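You operate a simulated robot arm through the tools that you are given. There is no shell and no other tool. Be economical: measure what you need, move in short steps, check, and stop when the job is done.

The job below is to be done with a simulated two-armed robot. You get a single attempt, and the scene is never put back.

TASK
Turn the regrind dial to 1. Then turn the zone one dial to 220 C. Then turn the bolt four knob to +3. Then take the rag from the ledge under the hopper and put it on top of the black end board on the top of the mixing bench. Then put the film sample on the top of the mixing bench away on the desk top. Then stack the green pellet jar from the top of the mixing bench on top of the blue pellet jar. Then put the drip cup on the top of the lift table away on the top of the service stand. Then stack the grease cartridge labelled "EP 3" from the top of the lift table on top of the grease cartridge marked "EP 1". Then open the cupboard door, fetch the small brown carton that says "rags" from the top of the kitting table and set it on the cupboard under the control panel, then shut the door. Then press the green drive button two times. Then close the gear guard. Then put the green pad on the top of the cleaning bench away on the side shelf of the roller stand. Then take the big core plug from the top of the cleaning bench and put it on the shelf under the cleaning bench. Then pull the washer drawer open. Do these in the order given. Set down upright: drip cup. The gear guard goes clockwise seen from above, to its stop.

Only the result counts: the job must be done as asked and must still hold three seconds after the hand-in. Knocking over, shifting, dropping, spilling or breaking anything else fails it.

THE ROBOT
Two 6-joint arms with two-finger parallel grippers on one trunk, on a base that drives. Base frame: it is fixed to the floor where the robot stands at the start and does not move with it; the origin is under the middle of the robot, x ahead of it, y to its left, z up. Lengths are in m, angles in degrees, forces in N, time in s.
The left shoulder is at the start at [0.06, 0.187, 1.099], the right one opposite. Places, roughly: big core plug (7x7x6 cm) [7.1, -6.8, 0.8]; black end board (20x20x4 cm) [12.7, 0.1, 0.8]; bolt four knob [10.6, 0.7, 0.9]; cupboard door [11.4, -0.6, 0.4]; cupboard under the control panel [11.7, -0.5, 0.1]; desk top [1.4, 1.8, 0.8]; drip cup (6x6x6 cm) [13.9, -1.4, 0.8]; film sample [12.75, 0.25, 0.75]; gear guard [6.6, -3.2, 0.8]; grease cartridge [14.25, -1.25, 0.75]; green drive button [7.5, -2.3, 1.5]; green pad (10x7x4 cm) [7.3, -6.6, 0.8]; pellet jar [12.75, 0, 0.75]; rag (7x10x3 cm) [11.3, 1.2, 0.4]; regrind dial [11.5, 0, 1.1]; shelf under the cleaning bench [7.1, -6.9, 0.3]; side shelf of the roller stand (24x15 cm) [8.86, -1, 1.24]; small brown carton [13, -2, 0.75]; top of the service stand [6.3, -4.9, 0.7]; washer drawer [12.5, -2.5, 0.7]; zone one dial [11.3, -0.4, 1.3]. Payload 1.57 kg a hand.
Tool frame (each hand has its own): the origin (TCP) lies between the finger pads and is the grasp point; the fingertips stand 0.03 m ahead of it; z points along the fingers, y is the line along which they close. Largest opening 0.11 m; finger width 0.024, thickness 0.012; the body of the gripper, 0.048 by 0.112 m, starts 0.078 m behind the TCP.
Orientation is told as [roll, pitch, yaw] about the base's x, y, z axes, in that order, counted from this pose: with the fingers straight down and closing along the base's y, the tool's x points along the base's -x, its y along +y and its z along -z.

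THE INTERFACE
- The arms move only by the tool drive_tool. It takes "left_moves", "right_moves" or both (then of equal length, played together; a hand with none holds still); each is a list of rows, each a list of 2 entries, a list of its own where there are three numbers: the shift along the tool's x, y, z in mm, then the turn, a rotation vector about the tool's x, y, z in degrees. In form: [[[x, y, z], [wx, wy, wz]], ...]. A call has 1 to 20 rows; each row shifts and turns the commanded pose from where the row before left it, along the tool's axes as they then stand. "left_hand" and "right_hand" are, for a hand that has rows, the finger opening in mm, from 0 to 110, set as the call begins (left out, the last holds). Each row takes 0.2 s and may step no farther than 0.05 m and 8.6 degrees from the row before; otherwise, or with a gripper value out of range, the whole call is refused. Where a pose cannot be reached the arm comes as near as it can. A force on the tool above 40 N (or 10 N above the force at the start of the call, whichever is more), or a blocked arm, ends the call early, and 0.2 s more pass. Each finger travels about 0.153 m/s and halts on what it meets, pressing with about 42 N; the grip force reading is that of the motor and also rises with nothing between the fingers. The clock runs only during rows and for 0.2 s after the last one: add rows that do not move to give the fingers time. The reply holds the time, the measured pose of the TCP, the force on the tool along the base axes, the opening and the grip force, in the units named above and with some noise, with the torque about the TCP (base axes, N m) and any sound that the robot's microphone picked up.
- Cameras (640 x 400 px; columns grow to the right, rows downward): "scene" is now at [0.0324, 0.0091, 1.6746]; the picture's right is [0.11, -0.99, 0.00], its down [-0.43, -0.05, -0.90] and it looks along [0.90, 0.10, -0.43] (base axes); focal length 247 px, centre (320, 200). "left" rides on the left gripper at [0.07, -0.016, -0.141] in its tool frame; the picture's right is [0.23, 0.97, 0.00], its down [-0.85, 0.20, -0.48] and it looks along [-0.47, 0.11, 0.88] (tool axes); focal length 222 px, centre (320, 200). "right" rides on the right gripper at [0.07, 0.016, -0.141] in its tool frame; the picture's right is [-0.23, 0.97, 0.00], its down [-0.86, -0.20, -0.48] and it looks along [-0.47, -0.11, 0.88] (tool axes); focal length 222 px, centre (320, 200).
- grab_frame(camera): a new picture of that camera. No time passes.
- move_column(by): slides the trunk up (or, below 0, down) by that many m; the arms and the scene camera ride with it, the base frame stays. It gives what a move gives, with no picture.
- base_move(legs): drives the robot by 1 to 6 legs, each [ahead, left, turn to the left] in m, m and degrees, along the robot's own axes; the way and the turn of a leg run together, so that a leg with both is an arc; at most 1.5 m and 180 degrees a leg. The arms and the cameras ride along, it lands a little off, and it stops where it bumps. It gives what a move gives.
- head_to(pan, tilt): turns the head with the scene camera to pan (to the left, within 86 degrees either way) and tilt (down, from -29 to 69), counted from straight ahead of the robot. It gives what a move gives.
- point_at(camera, pixels): for up to 12 pixels [column, row] of the newest picture of that camera ("zoom" is the newest enlarged one), the place [x, y, z] in the base frame of the surface seen there, good to about 0.002 m. No time passes.
- zoom(camera, box): a new picture of the part [left, top, right, bottom] of that camera's present view, enlarged. No time passes.
- close_job(): hands the job in; it is judged then, once.

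Work in short steps. Measure before you move; look again where a grasp or a placing could have gone wrong, and mend it. You have 378 turns and 344 pictures in all, those below and enlarged ones among them. Open the grippers and draw the arms clear of the work before you hand the job in, unless the task says otherwise.

The tools are called after "Emit:" by a JSON object that holds its "api" and its "payload". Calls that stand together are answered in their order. drive_tool: Moves the arms, as the interface text tells. Its arguments: {"type":"object","properties":{"left_moves":{"type":"array"},"left_hand":{"type":"number"},"right_moves":{"type":"array"},"right_hand":{"type":"number"}},"required":[]} The other tools are called the same way: move_column (by) slides the trunk up or down; base_move (legs) drives the base; head_to (pan, tilt) turns the head that bears the scene camera; grab_frame (camera) takes a picture; point_at (camera, pixels) gives the place of the surface under pixels of a picture; zoom (camera, box) takes an enlarged picture of a part of a camera's view; close_job () hands the job in.

At the start:

```text
clock: 0.0
left_tcp_pos: [0.4348, 0.1751, 1.272]
left_ee_rot: [0.0, 0.0, -0.1]
left_contact_force: [0.0, 0.4, 0.3]
left_moment: [-0.01, 0.02, -0.02]
left_opening: 0.1102
left_gripper_force: 0.1
right_tcp_pos: [0.3695, -0.169, 1.3539]
right_ee_rot: [0.0, 0.0, -0.1]
right_contact_force: [0.1, -0.7, -0.3]
right_moment: [0.01, 0.01, -0.01]
right_opening: 0.1105
right_gripper_force: 0.1
trunk travel left (down, up): [-0.727, 0.263]
robot x, y, heading: [0.0007, 0.0001, 0.1]
head pan, tilt: [6.2, 25.6]
```

scene: 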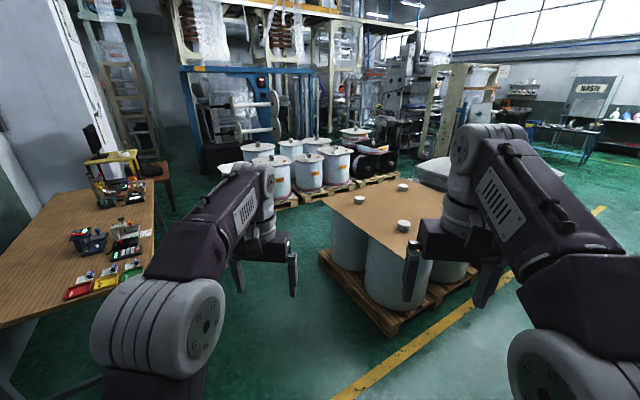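
right: 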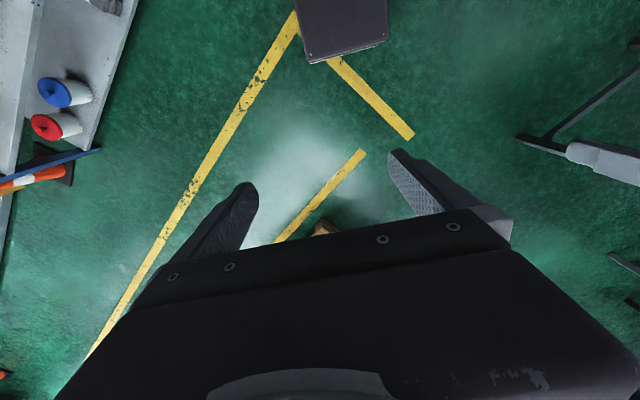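
left: 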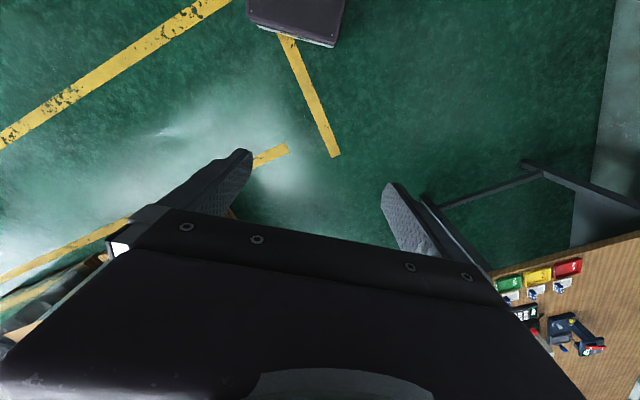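

I see a pallet of drums ahead at about x 1.5 and a desk at left; I look around to plan a way to the extruder area near [11,0].

Emit:
{"api": "head_to", "payload": {"pan": 0, "tilt": 8}}

Emit:
{"api": "grab_frame", "payload": {"camera": "scene"}}

Emit:
{"api": "head_to", "payload": {"pan": -50, "tilt": 12}}

Emit:
{"api": "grab_frame", "payload": {"camera": "scene"}}

```text
clock: 0.8
left_tcp_pos: [0.4337, 0.1735, 1.2719]
left_ee_rot: [0.0, 0.1, 0.0]
left_contact_force: [-0.5, 0.5, -0.4]
left_moment: [-0.01, 0.0, 0.01]
left_opening: 0.11
left_gripper_force: 0.0
right_tcp_pos: [0.3696, -0.1681, 1.3544]
right_ee_rot: [0.0, 0.0, -0.1]
right_contact_force: [0.4, -0.2, 0.6]
right_moment: [0.02, 0.04, 0.01]
right_opening: 0.1099
right_gripper_force: 0.2
trunk travel left (down, up): [-0.727, 0.263]
robot x, y, heading: [0.0021, -0.0016, -0.0]
head pan, tilt: [0.0, 8.0]
```

```text
340 pictures are left
```

scene: 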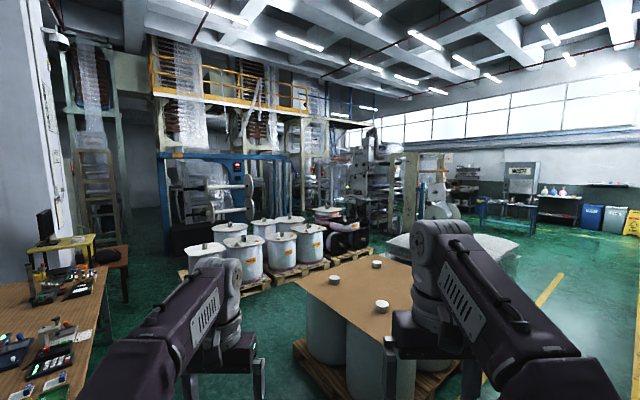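

```text
clock: 2.0
left_tcp_pos: [0.433, 0.1749, 1.2717]
left_ee_rot: [0.0, 0.0, 0.0]
left_contact_force: [0.5, -0.3, 0.4]
left_moment: [-0.02, -0.03, 0.0]
left_opening: 0.1099
left_gripper_force: 0.1
right_tcp_pos: [0.3693, -0.169, 1.3545]
right_ee_rot: [0.1, 0.0, 0.1]
right_contact_force: [-0.1, -0.1, -0.7]
right_moment: [0.0, -0.01, 0.01]
right_opening: 0.1099
right_gripper_force: 0.1
trunk travel left (down, up): [-0.727, 0.263]
robot x, y, heading: [-0.0007, 0.0016, -0.0]
head pan, tilt: [-50.0, 12.0]
```

```text
339 pictures are left
```

scene: 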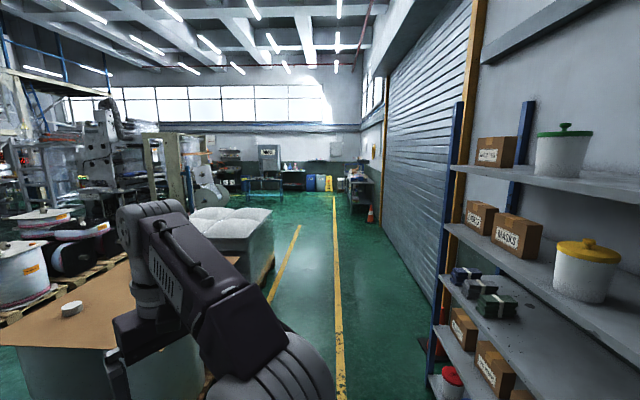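

The lane along pan -50 looks open. I measure obstacles and lane points.

Emit:
{"api": "point_at", "payload": {"camera": "scene", "pixels": [[335, 300], [335, 220], [272, 265], [250, 290], [263, 190], [205, 180], [160, 190], [370, 215], [440, 350], [350, 180], [270, 150], [190, 200]]}}

```text
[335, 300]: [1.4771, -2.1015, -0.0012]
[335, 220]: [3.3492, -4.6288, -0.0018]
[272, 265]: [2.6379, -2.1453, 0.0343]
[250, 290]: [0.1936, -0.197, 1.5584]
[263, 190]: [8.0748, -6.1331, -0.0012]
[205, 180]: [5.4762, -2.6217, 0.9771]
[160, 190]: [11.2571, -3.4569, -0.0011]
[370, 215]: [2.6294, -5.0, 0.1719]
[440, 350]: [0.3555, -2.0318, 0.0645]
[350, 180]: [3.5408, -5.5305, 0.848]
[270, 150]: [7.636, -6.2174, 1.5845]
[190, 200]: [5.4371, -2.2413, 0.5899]
```

I tilt down to see how near the pallet and shelf come to the way.

Emit:
{"api": "head_to", "payload": {"pan": -55, "tilt": 45}}

Emit:
{"api": "grab_frame", "payload": {"camera": "scene"}}

```text
clock: 3.0
left_tcp_pos: [0.4347, 0.1742, 1.2707]
left_ee_rot: [0.0, 0.0, 0.0]
left_contact_force: [0.7, -0.9, -0.2]
left_moment: [-0.01, -0.01, -0.02]
left_opening: 0.1102
left_gripper_force: 0.1
right_tcp_pos: [0.37, -0.1689, 1.3537]
right_ee_rot: [0.0, 0.0, 0.0]
right_contact_force: [-0.3, -0.3, -0.6]
right_moment: [0.0, 0.0, -0.02]
right_opening: 0.11
right_gripper_force: 0.1
trunk travel left (down, up): [-0.727, 0.263]
robot x, y, heading: [-0.002, -0.0011, 0.3]
head pan, tilt: [-55.0, 45.0]
```

```text
338 pictures are left
```

scene: 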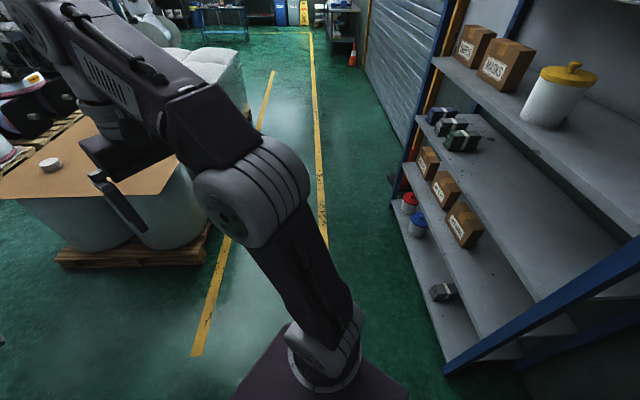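

Emit:
{"api": "point_at", "payload": {"camera": "scene", "pixels": [[200, 265], [205, 235], [60, 265], [195, 350], [445, 372], [395, 195], [325, 240], [255, 130], [240, 70], [640, 235], [355, 40], [300, 130]]}}

```text
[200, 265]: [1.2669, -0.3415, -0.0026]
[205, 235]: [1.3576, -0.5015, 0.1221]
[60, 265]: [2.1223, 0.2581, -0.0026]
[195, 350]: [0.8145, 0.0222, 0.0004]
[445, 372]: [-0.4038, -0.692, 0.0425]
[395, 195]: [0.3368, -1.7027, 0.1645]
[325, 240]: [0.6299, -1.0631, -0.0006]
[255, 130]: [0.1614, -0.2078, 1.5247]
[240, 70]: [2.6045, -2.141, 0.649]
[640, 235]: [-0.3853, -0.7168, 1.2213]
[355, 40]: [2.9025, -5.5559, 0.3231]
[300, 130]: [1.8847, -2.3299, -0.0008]
```

The room is laid out along heading about -52.6°; the lane is clear ±0.75 m. I turn and drive 4.5 m along it, then look.

Emit:
{"api": "base_move", "payload": {"legs": [[0, 0, -52.6], [1.5, 0, 0], [1.5, 0, 0], [1.5, 0, 0]]}}

Emit:
{"api": "head_to", "payload": {"pan": 20, "tilt": 15}}

Emit:
{"api": "grab_frame", "payload": {"camera": "scene"}}

```text
clock: 26.8
left_tcp_pos: [3.0929, -3.8345, 1.2719]
left_ee_rot: [0.0, 0.0, -52.7]
left_contact_force: [-0.1, 0.6, 0.0]
left_moment: [0.0, 0.01, -0.03]
left_opening: 0.11
left_gripper_force: 0.0
right_tcp_pos: [2.7815, -3.9902, 1.3538]
right_ee_rot: [0.0, 0.0, -52.7]
right_contact_force: [0.1, -0.6, -0.6]
right_moment: [0.02, 0.0, -0.02]
right_opening: 0.11
right_gripper_force: 0.2
trunk travel left (down, up): [-0.727, 0.263]
robot x, y, heading: [2.6892, -3.5963, -52.8]
head pan, tilt: [-55.0, 45.0]
```

```text
clock: 28.2
left_tcp_pos: [3.0938, -3.835, 1.272]
left_ee_rot: [0.0, 0.1, -52.8]
left_contact_force: [0.2, 0.4, -0.2]
left_moment: [0.0, 0.0, -0.02]
left_opening: 0.1101
left_gripper_force: 0.0
right_tcp_pos: [2.7808, -3.9898, 1.3537]
right_ee_rot: [0.0, 0.0, -52.8]
right_contact_force: [0.2, -0.3, -0.3]
right_moment: [-0.04, 0.0, -0.01]
right_opening: 0.1099
right_gripper_force: 0.0
trunk travel left (down, up): [-0.727, 0.263]
robot x, y, heading: [2.6918, -3.5962, -52.7]
head pan, tilt: [20.0, 15.0]
```

```text
337 pictures are left
```

scene: 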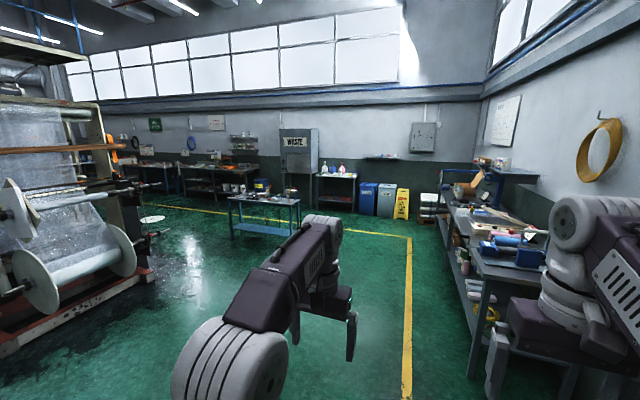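

Emit:
{"api": "point_at", "payload": {"camera": "scene", "pixels": [[240, 236], [300, 225], [265, 202], [150, 275], [142, 217], [190, 240], [130, 270], [410, 240], [205, 190], [300, 150], [470, 370], [340, 210]]}}

Emit:
{"api": "zoom", "payload": {"camera": "scene", "box": [100, 100, 420, 280]}}

```text
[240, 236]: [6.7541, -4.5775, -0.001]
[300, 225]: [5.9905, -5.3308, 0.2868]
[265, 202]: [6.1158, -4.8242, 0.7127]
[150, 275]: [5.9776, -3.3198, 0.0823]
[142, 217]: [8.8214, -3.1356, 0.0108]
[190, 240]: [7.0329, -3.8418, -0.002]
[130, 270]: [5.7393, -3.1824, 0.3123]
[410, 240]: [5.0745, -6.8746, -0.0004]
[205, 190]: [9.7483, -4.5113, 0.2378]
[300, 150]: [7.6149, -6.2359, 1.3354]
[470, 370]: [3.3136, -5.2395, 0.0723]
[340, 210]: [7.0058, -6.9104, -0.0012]
```

```text
2.00 times, centred on (260, 190) of scene
```

zoom: 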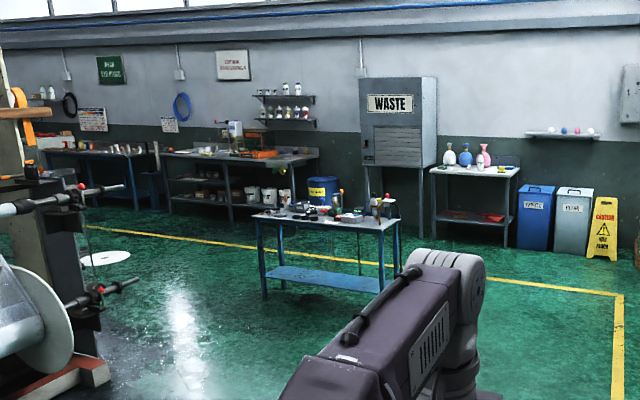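

I drive 2.5 m further along the lane, turn left 90° to face the corridor between roller stand and service stand, and look.

Emit:
{"api": "base_move", "payload": {"legs": [[1.5, 0, 0], [1.05, 0, 0], [0, 0, 90]]}}

Emit:
{"api": "head_to", "payload": {"pan": 0, "tilt": 20}}

Emit:
{"api": "grab_frame", "payload": {"camera": "scene"}}

```text
clock: 44.5
left_tcp_pos: [4.4875, -5.2261, 1.2723]
left_ee_rot: [0.1, -0.1, 36.5]
left_contact_force: [-0.2, 0.3, -0.3]
left_moment: [0.02, 0.01, -0.02]
left_opening: 0.11
left_gripper_force: 0.0
right_tcp_pos: [4.6411, -5.54, 1.3527]
right_ee_rot: [0.1, 0.1, 36.5]
right_contact_force: [0.1, -0.8, 0.5]
right_moment: [0.01, 0.0, 0.0]
right_opening: 0.1099
right_gripper_force: 0.1
trunk travel left (down, up): [-0.727, 0.263]
robot x, y, heading: [4.2476, -5.625, 36.5]
head pan, tilt: [20.0, 15.0]
```

```text
clock: 45.3
left_tcp_pos: [4.4882, -5.2254, 1.27]
left_ee_rot: [0.0, -0.1, 36.6]
left_contact_force: [-0.3, -0.3, -0.9]
left_moment: [-0.04, -0.02, 0.01]
left_opening: 0.1102
left_gripper_force: 0.0
right_tcp_pos: [4.641, -5.5401, 1.3545]
right_ee_rot: [0.0, -0.1, 36.5]
right_contact_force: [-0.3, 0.2, -0.4]
right_moment: [-0.01, -0.01, -0.01]
right_opening: 0.11
right_gripper_force: 0.1
trunk travel left (down, up): [-0.727, 0.263]
robot x, y, heading: [4.2455, -5.6237, 36.4]
head pan, tilt: [0.0, 20.0]
```

```text
335 pictures are left
```

scene: 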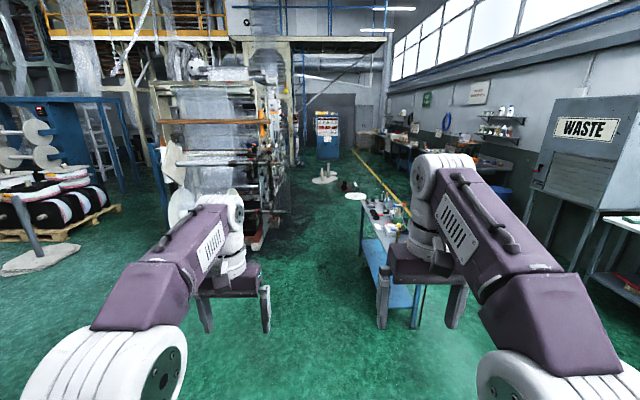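

Emit:
{"api": "point_at", "payload": {"camera": "scene", "pixels": [[355, 197], [325, 178], [348, 185], [260, 245], [275, 210], [413, 326], [365, 250], [325, 157], [372, 200], [325, 130], [420, 205], [290, 180]]}}

Emit:
{"api": "zoom", "payload": {"camera": "scene", "box": [220, 80, 420, 240]}}

```text
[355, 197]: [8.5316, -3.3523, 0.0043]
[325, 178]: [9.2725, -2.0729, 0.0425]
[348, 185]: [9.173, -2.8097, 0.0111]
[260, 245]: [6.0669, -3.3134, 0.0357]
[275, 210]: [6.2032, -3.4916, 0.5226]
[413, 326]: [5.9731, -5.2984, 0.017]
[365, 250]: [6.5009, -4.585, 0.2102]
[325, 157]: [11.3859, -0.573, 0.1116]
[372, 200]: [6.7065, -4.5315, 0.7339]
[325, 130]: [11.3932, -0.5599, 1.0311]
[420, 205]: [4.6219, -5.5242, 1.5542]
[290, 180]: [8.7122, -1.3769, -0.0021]
```

```text
2.50 times, centred on (320, 160) of scene
```

zoom: 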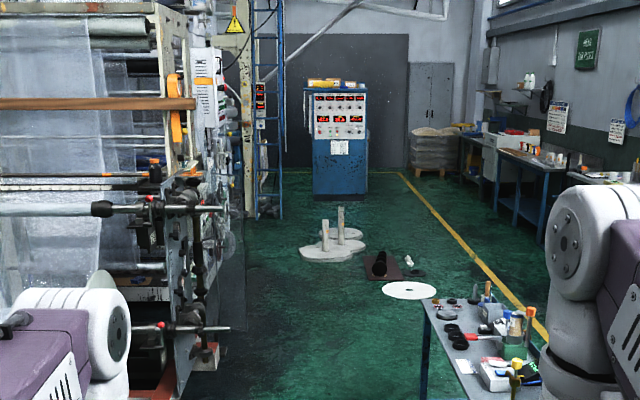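

Corridor centre lies on my line. I go 3.3 m ahead, then look again before passing the disc and mat on their right side.

Emit:
{"api": "base_move", "payload": {"legs": [[0, 0, 1.0], [1.5, 0, 0], [1.5, 0, 0], [0.3, 0, 0]]}}

Emit:
{"api": "head_to", "payload": {"pan": -25, "tilt": 25}}

Emit:
{"api": "grab_frame", "payload": {"camera": "scene"}}

```text
clock: 61.8
left_tcp_pos: [7.1055, -3.2137, 1.2713]
left_ee_rot: [0.1, -0.1, 37.4]
left_contact_force: [-0.6, -0.2, 0.1]
left_moment: [0.02, 0.0, 0.04]
left_opening: 0.1097
left_gripper_force: 0.0
right_tcp_pos: [7.2628, -3.5273, 1.3547]
right_ee_rot: [0.0, -0.1, 37.4]
right_contact_force: [0.5, 0.0, 0.0]
right_moment: [-0.02, -0.01, 0.02]
right_opening: 0.1099
right_gripper_force: 0.0
trunk travel left (down, up): [-0.727, 0.263]
robot x, y, heading: [6.8692, -3.6136, 37.4]
head pan, tilt: [0.0, 20.0]
```

```text
clock: 62.7
left_tcp_pos: [7.1071, -3.2131, 1.2716]
left_ee_rot: [0.0, 0.0, 37.4]
left_contact_force: [0.0, -0.2, -0.1]
left_moment: [0.01, 0.02, -0.04]
left_opening: 0.1101
left_gripper_force: 0.1
right_tcp_pos: [7.2636, -3.5255, 1.3539]
right_ee_rot: [0.0, 0.0, 37.3]
right_contact_force: [0.0, -0.4, 0.7]
right_moment: [0.02, 0.01, -0.01]
right_opening: 0.1098
right_gripper_force: 0.1
trunk travel left (down, up): [-0.727, 0.263]
robot x, y, heading: [6.8681, -3.6119, 37.1]
head pan, tilt: [-25.0, 25.0]
```

```text
333 pictures are left
```

scene: 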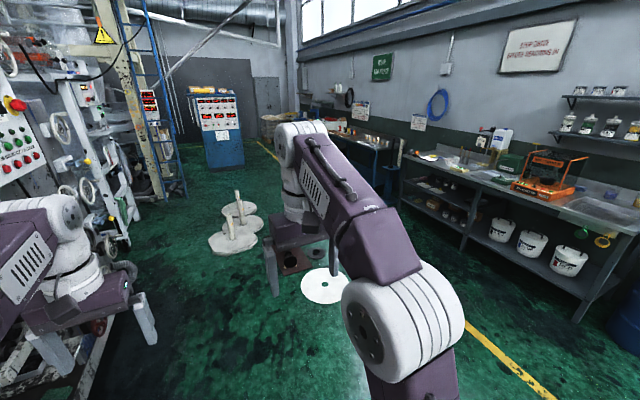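

Emit:
{"api": "point_at", "payload": {"camera": "scene", "pixels": [[324, 285], [348, 288], [225, 240], [235, 205], [263, 210], [460, 250], [585, 320], [520, 360], [400, 170], [215, 165], [150, 200], [262, 148]]}}

```text
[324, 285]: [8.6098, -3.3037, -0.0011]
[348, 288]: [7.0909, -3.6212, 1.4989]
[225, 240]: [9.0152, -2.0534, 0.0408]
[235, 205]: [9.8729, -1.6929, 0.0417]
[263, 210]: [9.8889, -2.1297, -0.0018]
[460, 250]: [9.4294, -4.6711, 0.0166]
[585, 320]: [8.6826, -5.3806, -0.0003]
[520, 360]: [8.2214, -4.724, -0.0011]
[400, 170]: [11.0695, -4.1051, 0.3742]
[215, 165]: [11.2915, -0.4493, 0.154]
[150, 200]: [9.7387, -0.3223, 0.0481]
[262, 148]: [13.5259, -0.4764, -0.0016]
```

I shift right past the disc, then advance along u=8.5 to about 1 m short of the control panel.

Emit:
{"api": "base_move", "payload": {"legs": [[0.6, -1.4, 0], [1.5, 0, 0], [1.5, 0, 0], [0.5, 0.9, 0]]}}

Emit:
{"api": "head_to", "payload": {"pan": 15, "tilt": 20}}

Emit:
{"api": "grab_frame", "payload": {"camera": "scene"}}

```text
refused: leg 1 is longer than a leg can be; nothing moved
```

```text
clock: 63.8
left_tcp_pos: [7.1075, -3.2127, 1.2719]
left_ee_rot: [0.0, 0.0, 37.3]
left_contact_force: [-0.2, 0.8, 0.2]
left_moment: [0.01, 0.01, 0.0]
left_opening: 0.1101
left_gripper_force: 0.0
right_tcp_pos: [7.2644, -3.5266, 1.3534]
right_ee_rot: [0.1, 0.1, 37.3]
right_contact_force: [0.4, -0.5, 0.5]
right_moment: [0.01, 0.03, -0.01]
right_opening: 0.1102
right_gripper_force: 0.2
trunk travel left (down, up): [-0.727, 0.263]
robot x, y, heading: [6.8674, -3.6146, 37.5]
head pan, tilt: [15.0, 20.0]
```

```text
332 pictures are left
```

scene: 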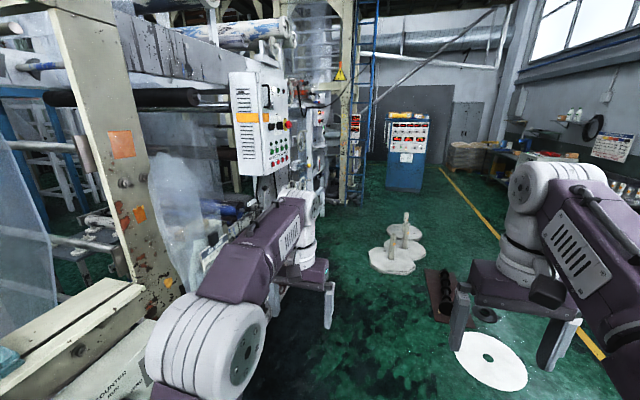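

The leg was too long; I split it.

Emit:
{"api": "base_move", "payload": {"legs": [[0.2, -1.2, 0], [0.4, -0.3, 0], [1.5, 0, 0], [1.5, 0, 0], [0.5, 0.9, 0]]}}

Emit:
{"api": "grab_frame", "payload": {"camera": "scene"}}

```text
clock: 91.3
left_tcp_pos: [10.7111, -1.2154, 1.2702]
left_ee_rot: [0.0, -0.1, 38.0]
left_contact_force: [-0.6, -0.6, -0.4]
left_moment: [-0.02, 0.01, 0.0]
left_opening: 0.1102
left_gripper_force: 0.1
right_tcp_pos: [10.8721, -1.5266, 1.3533]
right_ee_rot: [0.1, 0.0, 38.0]
right_contact_force: [0.4, -0.2, 0.0]
right_moment: [0.01, -0.01, -0.01]
right_opening: 0.11
right_gripper_force: 0.1
trunk travel left (down, up): [-0.727, 0.263]
robot x, y, heading: [10.4822, -1.6177, 38.1]
head pan, tilt: [15.0, 20.0]
```

```text
331 pictures are left
```

scene: 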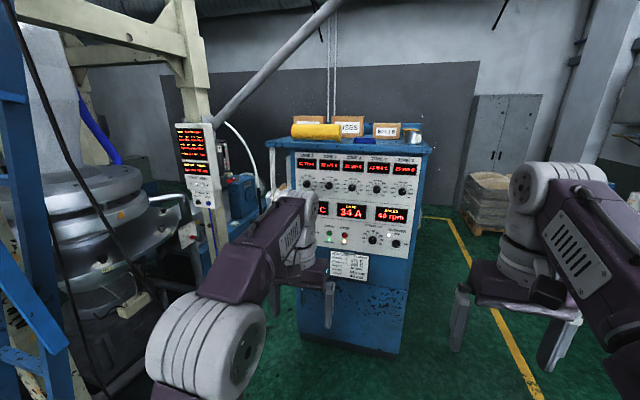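

Emit:
{"api": "zoom", "payload": {"camera": "scene", "box": [280, 140, 440, 260]}}

Emit:
{"api": "point_at", "payload": {"camera": "scene", "pixels": [[306, 186], [417, 189], [360, 200], [203, 205], [207, 150], [410, 350], [305, 330], [240, 230], [195, 235], [280, 150]]}}

Emit:
{"api": "zoom", "payload": {"camera": "scene", "box": [160, 100, 280, 280]}}

```text
3.33 times, centred on (360, 200) of scene
```

zoom: 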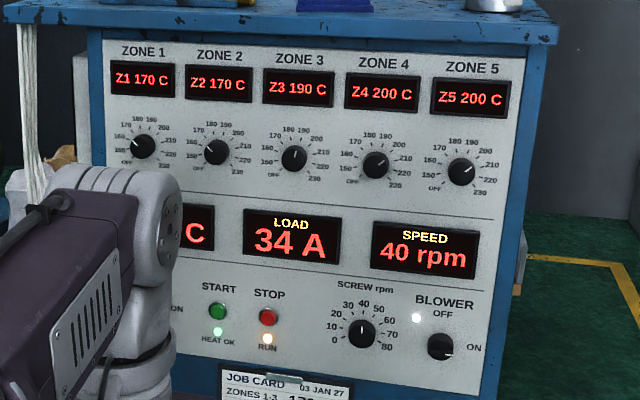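

```text
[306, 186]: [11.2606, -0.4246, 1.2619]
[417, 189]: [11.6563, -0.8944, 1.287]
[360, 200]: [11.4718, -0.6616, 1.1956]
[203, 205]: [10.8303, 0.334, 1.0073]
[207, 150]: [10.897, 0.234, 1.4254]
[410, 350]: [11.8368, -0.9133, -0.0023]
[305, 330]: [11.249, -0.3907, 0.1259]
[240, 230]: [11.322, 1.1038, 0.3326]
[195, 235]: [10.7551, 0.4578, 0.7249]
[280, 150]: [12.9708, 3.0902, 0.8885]
```

```text
2.22 times, centred on (220, 190) of scene
```

zoom: 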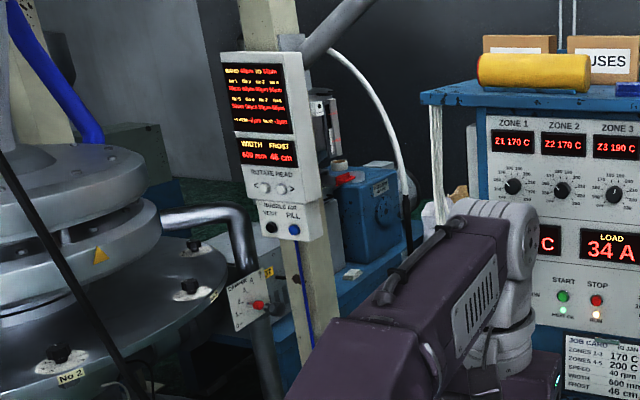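

Zone dials are readable on the panel. To find the regrind dial (~[11.5,0,1.1], behind/left of the panel) I shift left 0.45 m and look.

Emit:
{"api": "base_move", "payload": {"legs": [[0, 0.45, 0]]}}

Emit:
{"api": "head_to", "payload": {"pan": 5, "tilt": 22}}

Emit:
{"api": "grab_frame", "payload": {"camera": "scene"}}

Emit:
{"api": "zoom", "payload": {"camera": "scene", "box": [200, 100, 440, 250]}}

```text
clock: 94.1
left_tcp_pos: [10.4341, -0.8594, 1.2721]
left_ee_rot: [0.0, 0.0, 38.0]
left_contact_force: [-1.2, -0.2, -0.8]
left_moment: [0.05, 0.01, 0.03]
left_opening: 0.1102
left_gripper_force: 0.2
right_tcp_pos: [10.5939, -1.1698, 1.3532]
right_ee_rot: [0.0, 0.0, 38.0]
right_contact_force: [-0.3, -1.4, 0.6]
right_moment: [-0.02, 0.01, -0.03]
right_opening: 0.1099
right_gripper_force: 0.1
trunk travel left (down, up): [-0.727, 0.263]
robot x, y, heading: [10.1996, -1.2645, 38.3]
head pan, tilt: [15.0, 20.0]
```

```text
clock: 94.8
left_tcp_pos: [10.4322, -0.8595, 1.2715]
left_ee_rot: [0.0, 0.0, 38.0]
left_contact_force: [0.9, 0.0, 0.0]
left_moment: [-0.01, 0.0, -0.06]
left_opening: 0.11
left_gripper_force: 0.1
right_tcp_pos: [10.593, -1.1689, 1.3553]
right_ee_rot: [0.0, 0.0, 38.0]
right_contact_force: [-0.7, -0.5, -0.4]
right_moment: [0.04, 0.01, 0.0]
right_opening: 0.1099
right_gripper_force: 0.0
trunk travel left (down, up): [-0.727, 0.263]
robot x, y, heading: [10.1966, -1.2607, 38.0]
head pan, tilt: [5.0, 22.0]
```

```text
328 pictures are left
```

scene: 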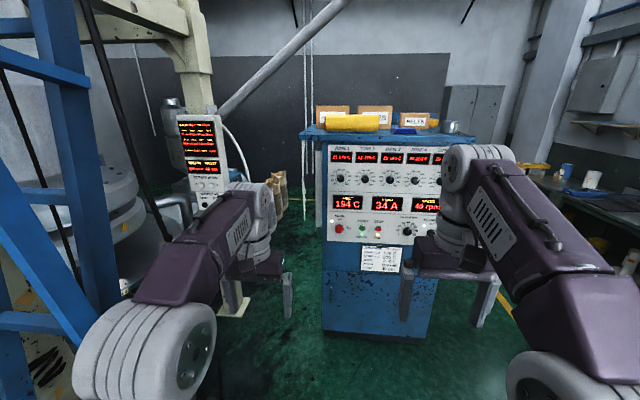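

```text
2.67 times, centred on (320, 175) of scene
```

zoom: 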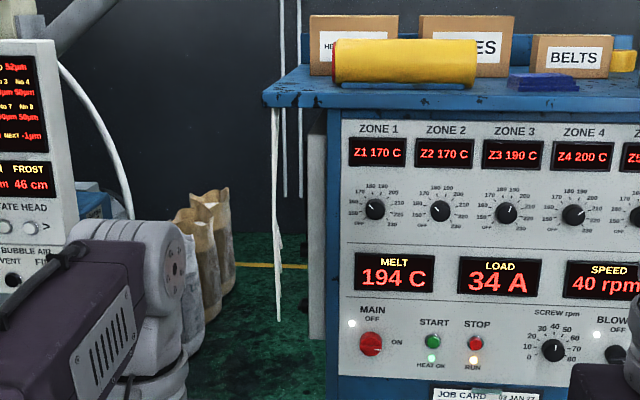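

There's a pale box edge on the cabinet's left side near (319,186); I measure it and panel points.

Emit:
{"api": "point_at", "payload": {"camera": "zoom", "pixels": [[316, 150], [316, 320], [374, 209], [440, 210], [370, 344], [350, 140], [345, 360], [640, 110], [335, 250], [270, 90], [300, 100]]}}

```text
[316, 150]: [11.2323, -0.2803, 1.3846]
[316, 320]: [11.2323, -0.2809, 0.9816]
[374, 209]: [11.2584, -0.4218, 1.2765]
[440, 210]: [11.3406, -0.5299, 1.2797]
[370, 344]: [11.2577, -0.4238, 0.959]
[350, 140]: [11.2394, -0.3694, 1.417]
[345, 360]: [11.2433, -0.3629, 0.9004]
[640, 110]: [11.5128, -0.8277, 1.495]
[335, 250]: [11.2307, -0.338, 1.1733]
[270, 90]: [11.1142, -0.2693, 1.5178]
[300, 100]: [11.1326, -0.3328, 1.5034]
```

I look down at my own base and at the gap left of the cabinet.

Emit:
{"api": "head_to", "payload": {"pan": 20, "tilt": 50}}

Emit:
{"api": "grab_frame", "payload": {"camera": "scene"}}

Emit:
{"api": "head_to", "payload": {"pan": 50, "tilt": 20}}

Emit:
{"api": "grab_frame", "payload": {"camera": "scene"}}

```text
clock: 95.7
left_tcp_pos: [10.433, -0.8592, 1.2717]
left_ee_rot: [0.0, -0.1, 38.0]
left_contact_force: [0.9, -0.6, -0.3]
left_moment: [-0.01, -0.01, -0.02]
left_opening: 0.1102
left_gripper_force: 0.1
right_tcp_pos: [10.5936, -1.1686, 1.3537]
right_ee_rot: [0.0, 0.0, 38.1]
right_contact_force: [0.1, 0.2, 0.0]
right_moment: [0.0, -0.03, 0.04]
right_opening: 0.1101
right_gripper_force: 0.1
trunk travel left (down, up): [-0.727, 0.263]
robot x, y, heading: [10.1973, -1.2608, 38.1]
head pan, tilt: [20.0, 50.0]
```

```text
326 pictures are left
```

scene: 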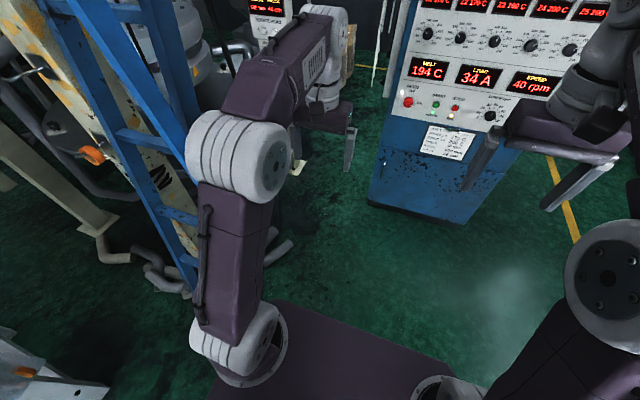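

```text
clock: 96.7
left_tcp_pos: [10.434, -0.8595, 1.2706]
left_ee_rot: [0.1, 0.0, 38.1]
left_contact_force: [0.7, -0.4, 0.8]
left_moment: [0.02, 0.01, 0.01]
left_opening: 0.11
left_gripper_force: 0.1
right_tcp_pos: [10.5935, -1.17, 1.3534]
right_ee_rot: [0.1, 0.0, 38.0]
right_contact_force: [0.8, -0.2, 0.1]
right_moment: [0.01, -0.02, 0.03]
right_opening: 0.1097
right_gripper_force: 0.0
trunk travel left (down, up): [-0.727, 0.263]
robot x, y, heading: [10.1982, -1.2613, 38.2]
head pan, tilt: [50.0, 20.0]
```

```text
325 pictures are left
```

scene: 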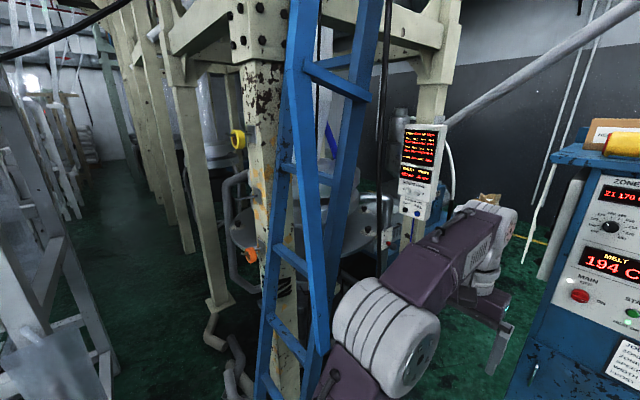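

Emit:
{"api": "point_at", "payload": {"camera": "scene", "pixels": [[278, 390], [300, 340], [385, 268], [425, 200], [400, 225], [360, 200], [345, 235], [490, 372], [540, 265], [300, 180], [330, 220]]}}

```text
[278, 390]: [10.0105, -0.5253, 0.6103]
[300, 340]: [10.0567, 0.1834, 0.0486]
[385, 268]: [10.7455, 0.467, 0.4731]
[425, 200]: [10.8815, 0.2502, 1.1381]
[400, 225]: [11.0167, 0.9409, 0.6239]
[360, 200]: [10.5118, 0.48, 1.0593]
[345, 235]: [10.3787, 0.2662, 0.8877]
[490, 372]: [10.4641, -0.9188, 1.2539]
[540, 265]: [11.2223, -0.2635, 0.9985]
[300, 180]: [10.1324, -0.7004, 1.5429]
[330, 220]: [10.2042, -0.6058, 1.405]
```

The gap between the screen post and the cabinet is too narrow. I go around the right side of the cabinet to look behind it.

Emit:
{"api": "base_move", "payload": {"legs": [[0, -1.3, -0.7], [0.9, 0, 0]]}}

Emit:
{"api": "head_to", "payload": {"pan": 20, "tilt": 22}}

Emit:
{"api": "grab_frame", "payload": {"camera": "scene"}}

Emit:
{"api": "head_to", "payload": {"pan": -35, "tilt": 25}}

Emit:
{"api": "grab_frame", "payload": {"camera": "scene"}}

```text
clock: 107.6
left_tcp_pos: [11.9563, -1.3339, 1.2713]
left_ee_rot: [0.0, 0.0, 37.2]
left_contact_force: [0.2, -0.2, -1.5]
left_moment: [-0.01, -0.01, 0.01]
left_opening: 0.11
left_gripper_force: 0.1
right_tcp_pos: [12.1123, -1.648, 1.3541]
right_ee_rot: [0.0, 0.1, 37.2]
right_contact_force: [0.0, 0.1, 0.1]
right_moment: [0.01, 0.02, 0.03]
right_opening: 0.1099
right_gripper_force: 0.1
trunk travel left (down, up): [-0.727, 0.263]
robot x, y, heading: [11.714, -1.7342, 37.5]
head pan, tilt: [50.0, 20.0]
```

```text
clock: 108.5
left_tcp_pos: [11.9551, -1.3348, 1.2715]
left_ee_rot: [0.0, 0.0, 37.2]
left_contact_force: [-0.1, 0.5, 0.0]
left_moment: [0.03, -0.01, 0.02]
left_opening: 0.1102
left_gripper_force: 0.0
right_tcp_pos: [12.1119, -1.6475, 1.3546]
right_ee_rot: [0.0, 0.0, 37.2]
right_contact_force: [-0.5, 0.1, -0.1]
right_moment: [-0.02, -0.01, 0.0]
right_opening: 0.11
right_gripper_force: 0.1
trunk travel left (down, up): [-0.727, 0.263]
robot x, y, heading: [11.7165, -1.7381, 37.4]
head pan, tilt: [20.0, 22.0]
```

```text
324 pictures are left
```

scene: 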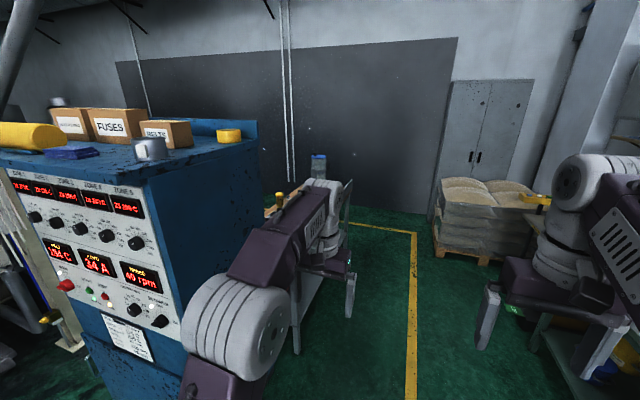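

```text
clock: 109.8
left_tcp_pos: [11.956, -1.3351, 1.2708]
left_ee_rot: [0.0, 0.0, 37.2]
left_contact_force: [-0.3, 0.8, 0.9]
left_moment: [0.03, -0.01, 0.01]
left_opening: 0.1101
left_gripper_force: 0.1
right_tcp_pos: [12.1129, -1.648, 1.3539]
right_ee_rot: [0.0, 0.0, 37.2]
right_contact_force: [0.0, 0.0, 0.5]
right_moment: [0.0, 0.0, 0.0]
right_opening: 0.11
right_gripper_force: 0.1
trunk travel left (down, up): [-0.727, 0.263]
robot x, y, heading: [11.7185, -1.7383, 37.2]
head pan, tilt: [-35.0, 25.0]
```

```text
323 pictures are left
```

scene: 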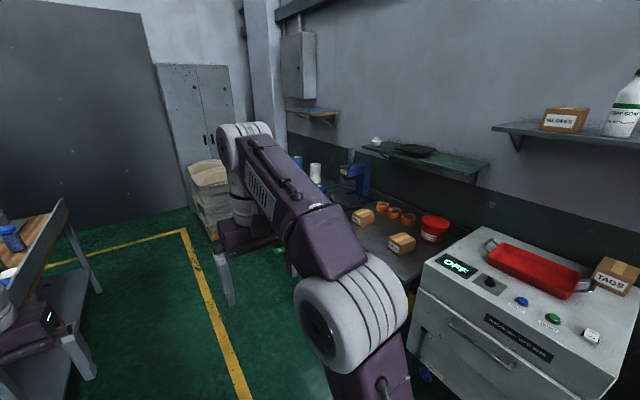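

Emit:
{"api": "point_at", "payload": {"camera": "scene", "pixels": [[63, 200], [100, 290], [20, 250], [75, 360], [205, 230], [415, 330], [225, 300], [185, 232]]}}

```text
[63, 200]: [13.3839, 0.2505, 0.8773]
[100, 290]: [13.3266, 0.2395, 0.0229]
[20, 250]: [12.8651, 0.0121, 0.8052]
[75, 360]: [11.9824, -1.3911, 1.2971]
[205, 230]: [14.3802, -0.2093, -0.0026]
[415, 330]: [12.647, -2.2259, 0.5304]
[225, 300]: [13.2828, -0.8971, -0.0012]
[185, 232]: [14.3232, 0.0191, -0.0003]
```

Emit:
{"api": "base_move", "payload": {"legs": [[0.75, 0, 0], [0, 0, 70]]}}

Emit:
{"api": "head_to", "payload": {"pan": 10, "tilt": 25}}

Emit:
{"api": "grab_frame", "payload": {"camera": "scene"}}

```text
clock: 116.9
left_tcp_pos: [12.0094, -0.9243, 1.271]
left_ee_rot: [-0.1, 0.0, 108.4]
left_contact_force: [0.3, -0.3, 0.0]
left_moment: [-0.03, 0.03, 0.01]
left_opening: 0.1099
left_gripper_force: 0.0
right_tcp_pos: [12.3572, -0.8782, 1.3541]
right_ee_rot: [0.0, -0.1, 108.4]
right_contact_force: [-0.2, 0.3, 0.4]
right_moment: [0.0, 0.04, -0.02]
right_opening: 0.11
right_gripper_force: 0.0
trunk travel left (down, up): [-0.727, 0.263]
robot x, y, heading: [12.3125, -1.2791, 108.3]
head pan, tilt: [-35.0, 25.0]
```

```text
clock: 118.0
left_tcp_pos: [12.0108, -0.9234, 1.2712]
left_ee_rot: [0.0, 0.0, 108.2]
left_contact_force: [-0.1, 0.2, -0.5]
left_moment: [-0.02, -0.01, -0.02]
left_opening: 0.1102
left_gripper_force: 0.1
right_tcp_pos: [12.3565, -0.8778, 1.3537]
right_ee_rot: [0.0, 0.0, 108.4]
right_contact_force: [-0.6, 0.6, -0.1]
right_moment: [-0.02, -0.02, 0.02]
right_opening: 0.1101
right_gripper_force: 0.0
trunk travel left (down, up): [-0.727, 0.263]
robot x, y, heading: [12.3113, -1.282, 108.3]
head pan, tilt: [10.0, 25.0]
```

```text
322 pictures are left
```

scene: 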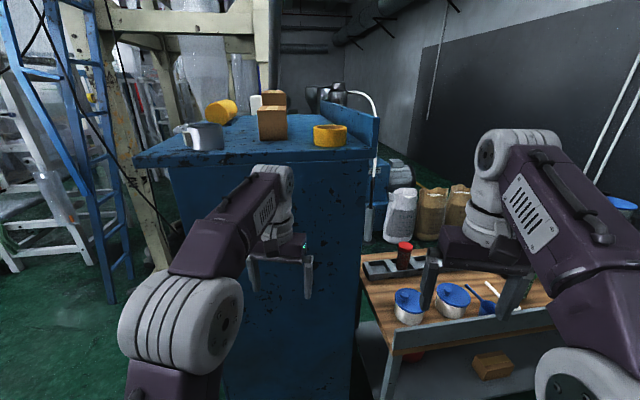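

Emit:
{"api": "point_at", "payload": {"camera": "scene", "pixels": [[390, 350], [362, 290], [375, 150], [362, 155], [138, 160], [400, 150], [405, 255], [385, 270], [400, 215], [385, 385], [380, 118], [365, 235]]}}

Emit:
{"api": "zoom", "payload": {"camera": "scene", "box": [340, 140, 560, 340]}}

```text
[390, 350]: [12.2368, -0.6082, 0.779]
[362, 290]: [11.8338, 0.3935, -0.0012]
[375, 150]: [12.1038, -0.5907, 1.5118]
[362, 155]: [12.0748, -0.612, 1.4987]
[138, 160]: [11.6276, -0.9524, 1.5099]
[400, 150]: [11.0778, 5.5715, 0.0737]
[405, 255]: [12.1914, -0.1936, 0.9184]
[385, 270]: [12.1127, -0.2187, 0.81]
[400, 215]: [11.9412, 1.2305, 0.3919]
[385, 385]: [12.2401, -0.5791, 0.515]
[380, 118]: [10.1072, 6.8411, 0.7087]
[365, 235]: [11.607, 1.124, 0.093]
```

```text
2.00 times, centred on (450, 240) of scene
```

zoom: 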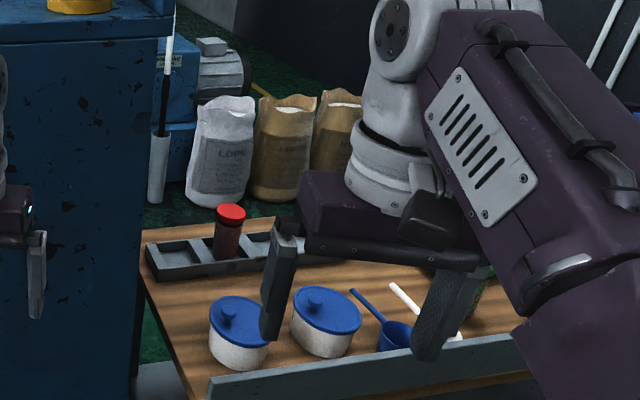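

The bench stands right behind the cabinet. I move right and look at the bench and the free floor behind it.

Emit:
{"api": "base_move", "payload": {"legs": [[0, -0.7, -20]]}}

Emit:
{"api": "head_to", "payload": {"pan": 0, "tilt": 28}}

Emit:
{"api": "grab_frame", "payload": {"camera": "scene"}}

```text
clock: 121.8
left_tcp_pos: [12.8399, -0.7429, 1.2722]
left_ee_rot: [-0.1, 0.1, 87.8]
left_contact_force: [-0.1, 0.5, -0.2]
left_moment: [0.02, -0.01, -0.01]
left_opening: 0.1099
left_gripper_force: 0.1
right_tcp_pos: [13.1807, -0.8207, 1.3546]
right_ee_rot: [-0.1, 0.1, 87.9]
right_contact_force: [-0.2, -0.8, -0.4]
right_moment: [0.0, 0.01, 0.05]
right_opening: 0.11
right_gripper_force: 0.1
trunk travel left (down, up): [-0.727, 0.263]
robot x, y, heading: [12.9993, -1.1832, 87.8]
head pan, tilt: [10.0, 25.0]
```

```text
clock: 122.6
left_tcp_pos: [12.8396, -0.743, 1.2714]
left_ee_rot: [0.0, -0.1, 87.9]
left_contact_force: [0.4, -0.2, -0.3]
left_moment: [-0.01, 0.0, -0.02]
left_opening: 0.1101
left_gripper_force: 0.0
right_tcp_pos: [13.182, -0.821, 1.3538]
right_ee_rot: [0.1, 0.1, 87.9]
right_contact_force: [-0.3, -0.6, -1.0]
right_moment: [0.0, 0.02, -0.04]
right_opening: 0.11
right_gripper_force: 0.1
trunk travel left (down, up): [-0.727, 0.263]
robot x, y, heading: [12.9989, -1.1823, 87.5]
head pan, tilt: [0.0, 28.0]
```

```text
320 pictures are left
```

scene: 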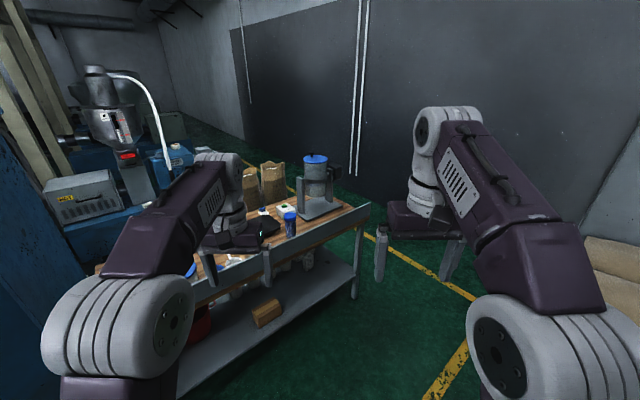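

Emit:
{"api": "point_at", "payload": {"camera": "scene", "pixels": [[400, 245], [380, 215], [238, 135], [250, 200], [275, 165], [60, 230], [125, 215], [175, 175], [368, 207], [185, 350], [420, 170], [290, 170]]}}

Emit:
{"api": "zoom", "payload": {"camera": "scene", "box": [40, 60, 340, 260]}}

```text
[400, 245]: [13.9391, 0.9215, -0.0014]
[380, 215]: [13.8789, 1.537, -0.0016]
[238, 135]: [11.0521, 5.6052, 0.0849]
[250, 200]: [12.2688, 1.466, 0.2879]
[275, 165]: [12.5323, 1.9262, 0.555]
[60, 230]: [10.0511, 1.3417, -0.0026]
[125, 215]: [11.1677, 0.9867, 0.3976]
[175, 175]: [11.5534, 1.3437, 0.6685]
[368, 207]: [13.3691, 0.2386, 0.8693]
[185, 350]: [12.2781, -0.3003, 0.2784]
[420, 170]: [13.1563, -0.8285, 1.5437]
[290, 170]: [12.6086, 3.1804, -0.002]
```

```text
2.00 times, centred on (190, 160) of scene
```

zoom: 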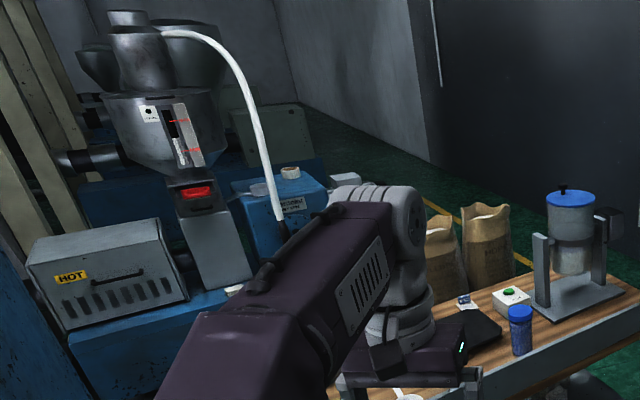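

The bench runs along heading 37°, so the aisle behind the cabinet is entered round its far end. I drive round that end.

Emit:
{"api": "base_move", "payload": {"legs": [[0, 0, -50.1], [0.75, 0.4, 0], [0.75, 0.45, 0], [0, 0.5, 90], [0, 0, 60]]}}

Emit:
{"api": "head_to", "payload": {"pan": 10, "tilt": 28}}

Emit:
{"api": "grab_frame", "payload": {"camera": "scene"}}

```text
clock: 136.2
left_tcp_pos: [13.0571, 0.8879, 1.263]
left_ee_rot: [-2.1, -0.2, 107.8]
left_contact_force: [1.8, 0.9, 0.1]
left_moment: [-0.08, 0.11, 0.01]
left_opening: 0.1097
left_gripper_force: 0.0
right_tcp_pos: [13.4025, 0.9295, 1.3546]
right_ee_rot: [-1.9, -0.3, 107.7]
right_contact_force: [0.9, -0.2, 0.2]
right_moment: [-0.12, 0.09, 0.02]
right_opening: 0.1099
right_gripper_force: 0.0
trunk travel left (down, up): [-0.727, 0.263]
robot x, y, heading: [13.3948, 0.5446, 107.9]
head pan, tilt: [0.0, 28.0]
stopped in leg 4: the robot was blocked; the commanded pose is now the measured one
```

```text
clock: 137.0
left_tcp_pos: [13.0671, 0.8916, 1.2658]
left_ee_rot: [-1.6, -0.3, 107.4]
left_contact_force: [0.3, 0.2, -0.5]
left_moment: [0.03, 0.03, -0.01]
left_opening: 0.1101
left_gripper_force: 0.1
right_tcp_pos: [13.4118, 0.9324, 1.3555]
right_ee_rot: [-1.4, -0.4, 107.4]
right_contact_force: [-0.2, 0.7, -0.7]
right_moment: [0.02, 0.02, 0.0]
right_opening: 0.1101
right_gripper_force: 0.0
trunk travel left (down, up): [-0.727, 0.263]
robot x, y, heading: [13.3972, 0.5432, 108.1]
head pan, tilt: [10.0, 28.0]
```

```text
318 pictures are left
```

scene: 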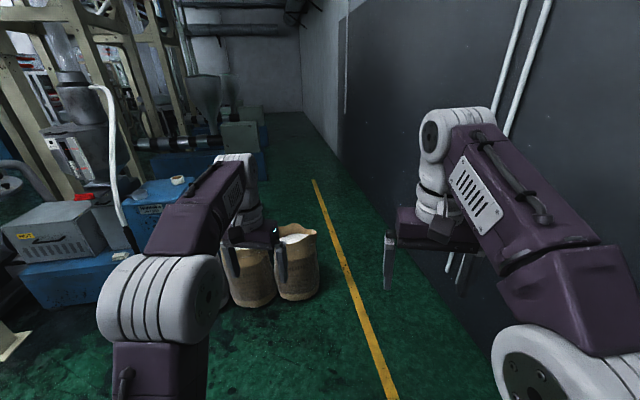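

I bumped the bench end in the arc. I move away from the bench (+v) and check the bench.

Emit:
{"api": "base_move", "payload": {"legs": [[0.08, -0.2, 0]]}}

Emit:
{"api": "head_to", "payload": {"pan": 80, "tilt": 40}}

Emit:
{"api": "grab_frame", "payload": {"camera": "scene"}}

```text
clock: 137.6
left_tcp_pos: [13.0601, 0.8899, 1.2634]
left_ee_rot: [-2.2, -0.2, 107.8]
left_contact_force: [0.2, 0.1, 0.0]
left_moment: [0.01, 0.03, -0.03]
left_opening: 0.11
left_gripper_force: 0.2
right_tcp_pos: [13.405, 0.9328, 1.3558]
right_ee_rot: [-2.0, -0.4, 107.7]
right_contact_force: [-0.2, 0.3, -0.4]
right_moment: [0.03, 0.03, -0.01]
right_opening: 0.11
right_gripper_force: 0.0
trunk travel left (down, up): [-0.727, 0.263]
robot x, y, heading: [13.4016, 0.5478, 108.0]
head pan, tilt: [10.0, 28.0]
stopped in leg 1: the robot was blocked; the commanded pose is now the measured one
```

```text
clock: 139.0
left_tcp_pos: [13.0609, 0.8903, 1.2618]
left_ee_rot: [-2.0, -0.2, 107.9]
left_contact_force: [0.6, -0.6, -0.3]
left_moment: [-0.01, 0.01, 0.01]
left_opening: 0.1099
left_gripper_force: 0.0
right_tcp_pos: [13.4052, 0.9331, 1.3547]
right_ee_rot: [-2.0, -0.4, 107.7]
right_contact_force: [-0.3, -0.4, -0.2]
right_moment: [-0.03, 0.0, -0.04]
right_opening: 0.11
right_gripper_force: 0.1
trunk travel left (down, up): [-0.727, 0.263]
robot x, y, heading: [13.3999, 0.5457, 108.1]
head pan, tilt: [80.0, 40.0]
```

```text
317 pictures are left
```

scene: 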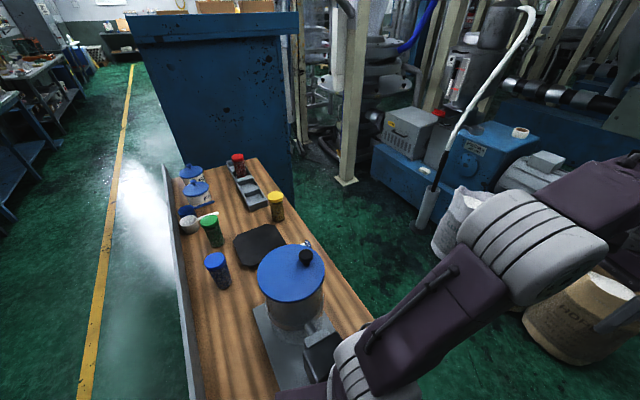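

Still blocked; I look down around the base to see what touches.

Emit:
{"api": "head_to", "payload": {"pan": 86, "tilt": 65}}

Emit:
{"api": "grab_frame", "payload": {"camera": "scene"}}

Emit:
{"api": "head_to", "payload": {"pan": 0, "tilt": 60}}

Emit:
{"api": "grab_frame", "payload": {"camera": "scene"}}

Emit:
{"api": "head_to", "payload": {"pan": -80, "tilt": 50}}

Emit:
{"api": "grab_frame", "payload": {"camera": "scene"}}

```text
clock: 139.9
left_tcp_pos: [13.0603, 0.8885, 1.2623]
left_ee_rot: [-2.1, -0.2, 107.9]
left_contact_force: [1.0, 0.5, 0.1]
left_moment: [0.01, -0.01, -0.01]
left_opening: 0.1101
left_gripper_force: 0.0
right_tcp_pos: [13.4054, 0.9322, 1.3533]
right_ee_rot: [-2.0, -0.4, 107.6]
right_contact_force: [0.2, -0.1, 0.2]
right_moment: [0.02, 0.02, -0.02]
right_opening: 0.1101
right_gripper_force: 0.1
trunk travel left (down, up): [-0.727, 0.263]
robot x, y, heading: [13.4041, 0.5465, 108.2]
head pan, tilt: [85.9, 65.0]
```

```text
316 pictures are left
```

scene: 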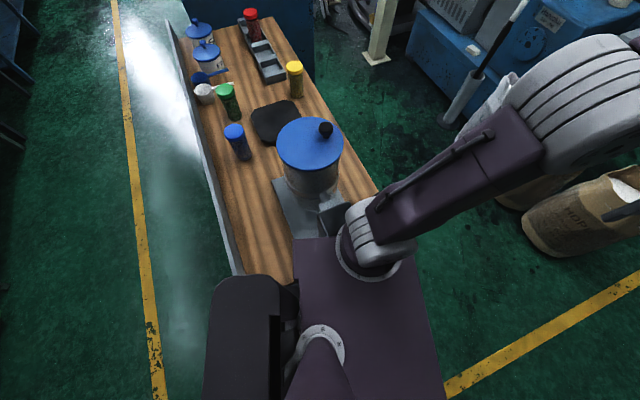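

```text
clock: 141.5
left_tcp_pos: [13.0587, 0.8889, 1.2611]
left_ee_rot: [-2.1, -0.2, 107.9]
left_contact_force: [-0.1, 0.1, 0.6]
left_moment: [0.02, 0.01, -0.03]
left_opening: 0.1098
left_gripper_force: 0.0
right_tcp_pos: [13.4048, 0.9332, 1.3542]
right_ee_rot: [-1.9, -0.4, 107.8]
right_contact_force: [-0.4, -1.1, 0.0]
right_moment: [-0.01, -0.02, 0.01]
right_opening: 0.1098
right_gripper_force: 0.1
trunk travel left (down, up): [-0.727, 0.263]
robot x, y, heading: [13.4009, 0.5459, 108.2]
head pan, tilt: [0.0, 60.0]
```

```text
315 pictures are left
```

scene: 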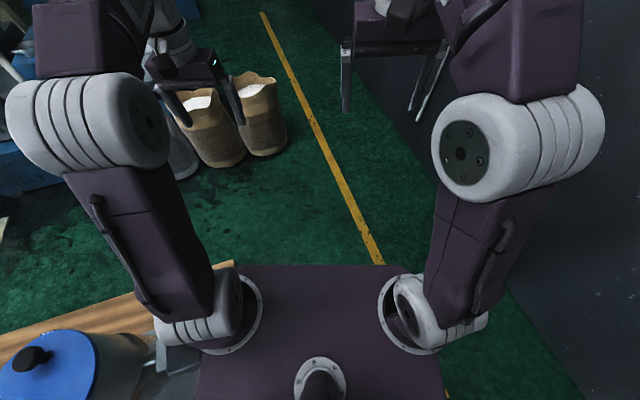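

```text
clock: 143.1
left_tcp_pos: [13.0592, 0.8894, 1.2614]
left_ee_rot: [-2.1, -0.2, 107.9]
left_contact_force: [0.2, 0.0, 0.4]
left_moment: [0.0, -0.02, 0.01]
left_opening: 0.11
left_gripper_force: 0.0
right_tcp_pos: [13.4052, 0.933, 1.3543]
right_ee_rot: [-2.0, -0.3, 107.8]
right_contact_force: [0.4, -0.5, 0.0]
right_moment: [0.0, 0.02, 0.0]
right_opening: 0.1097
right_gripper_force: 0.1
trunk travel left (down, up): [-0.727, 0.263]
robot x, y, heading: [13.4017, 0.5454, 108.7]
head pan, tilt: [-80.0, 50.0]
```

```text
314 pictures are left
```

scene: 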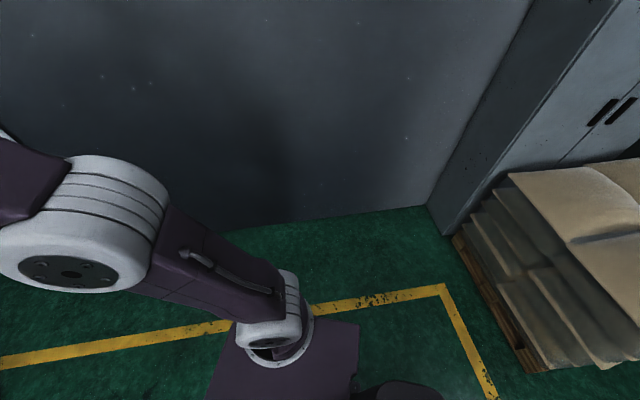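

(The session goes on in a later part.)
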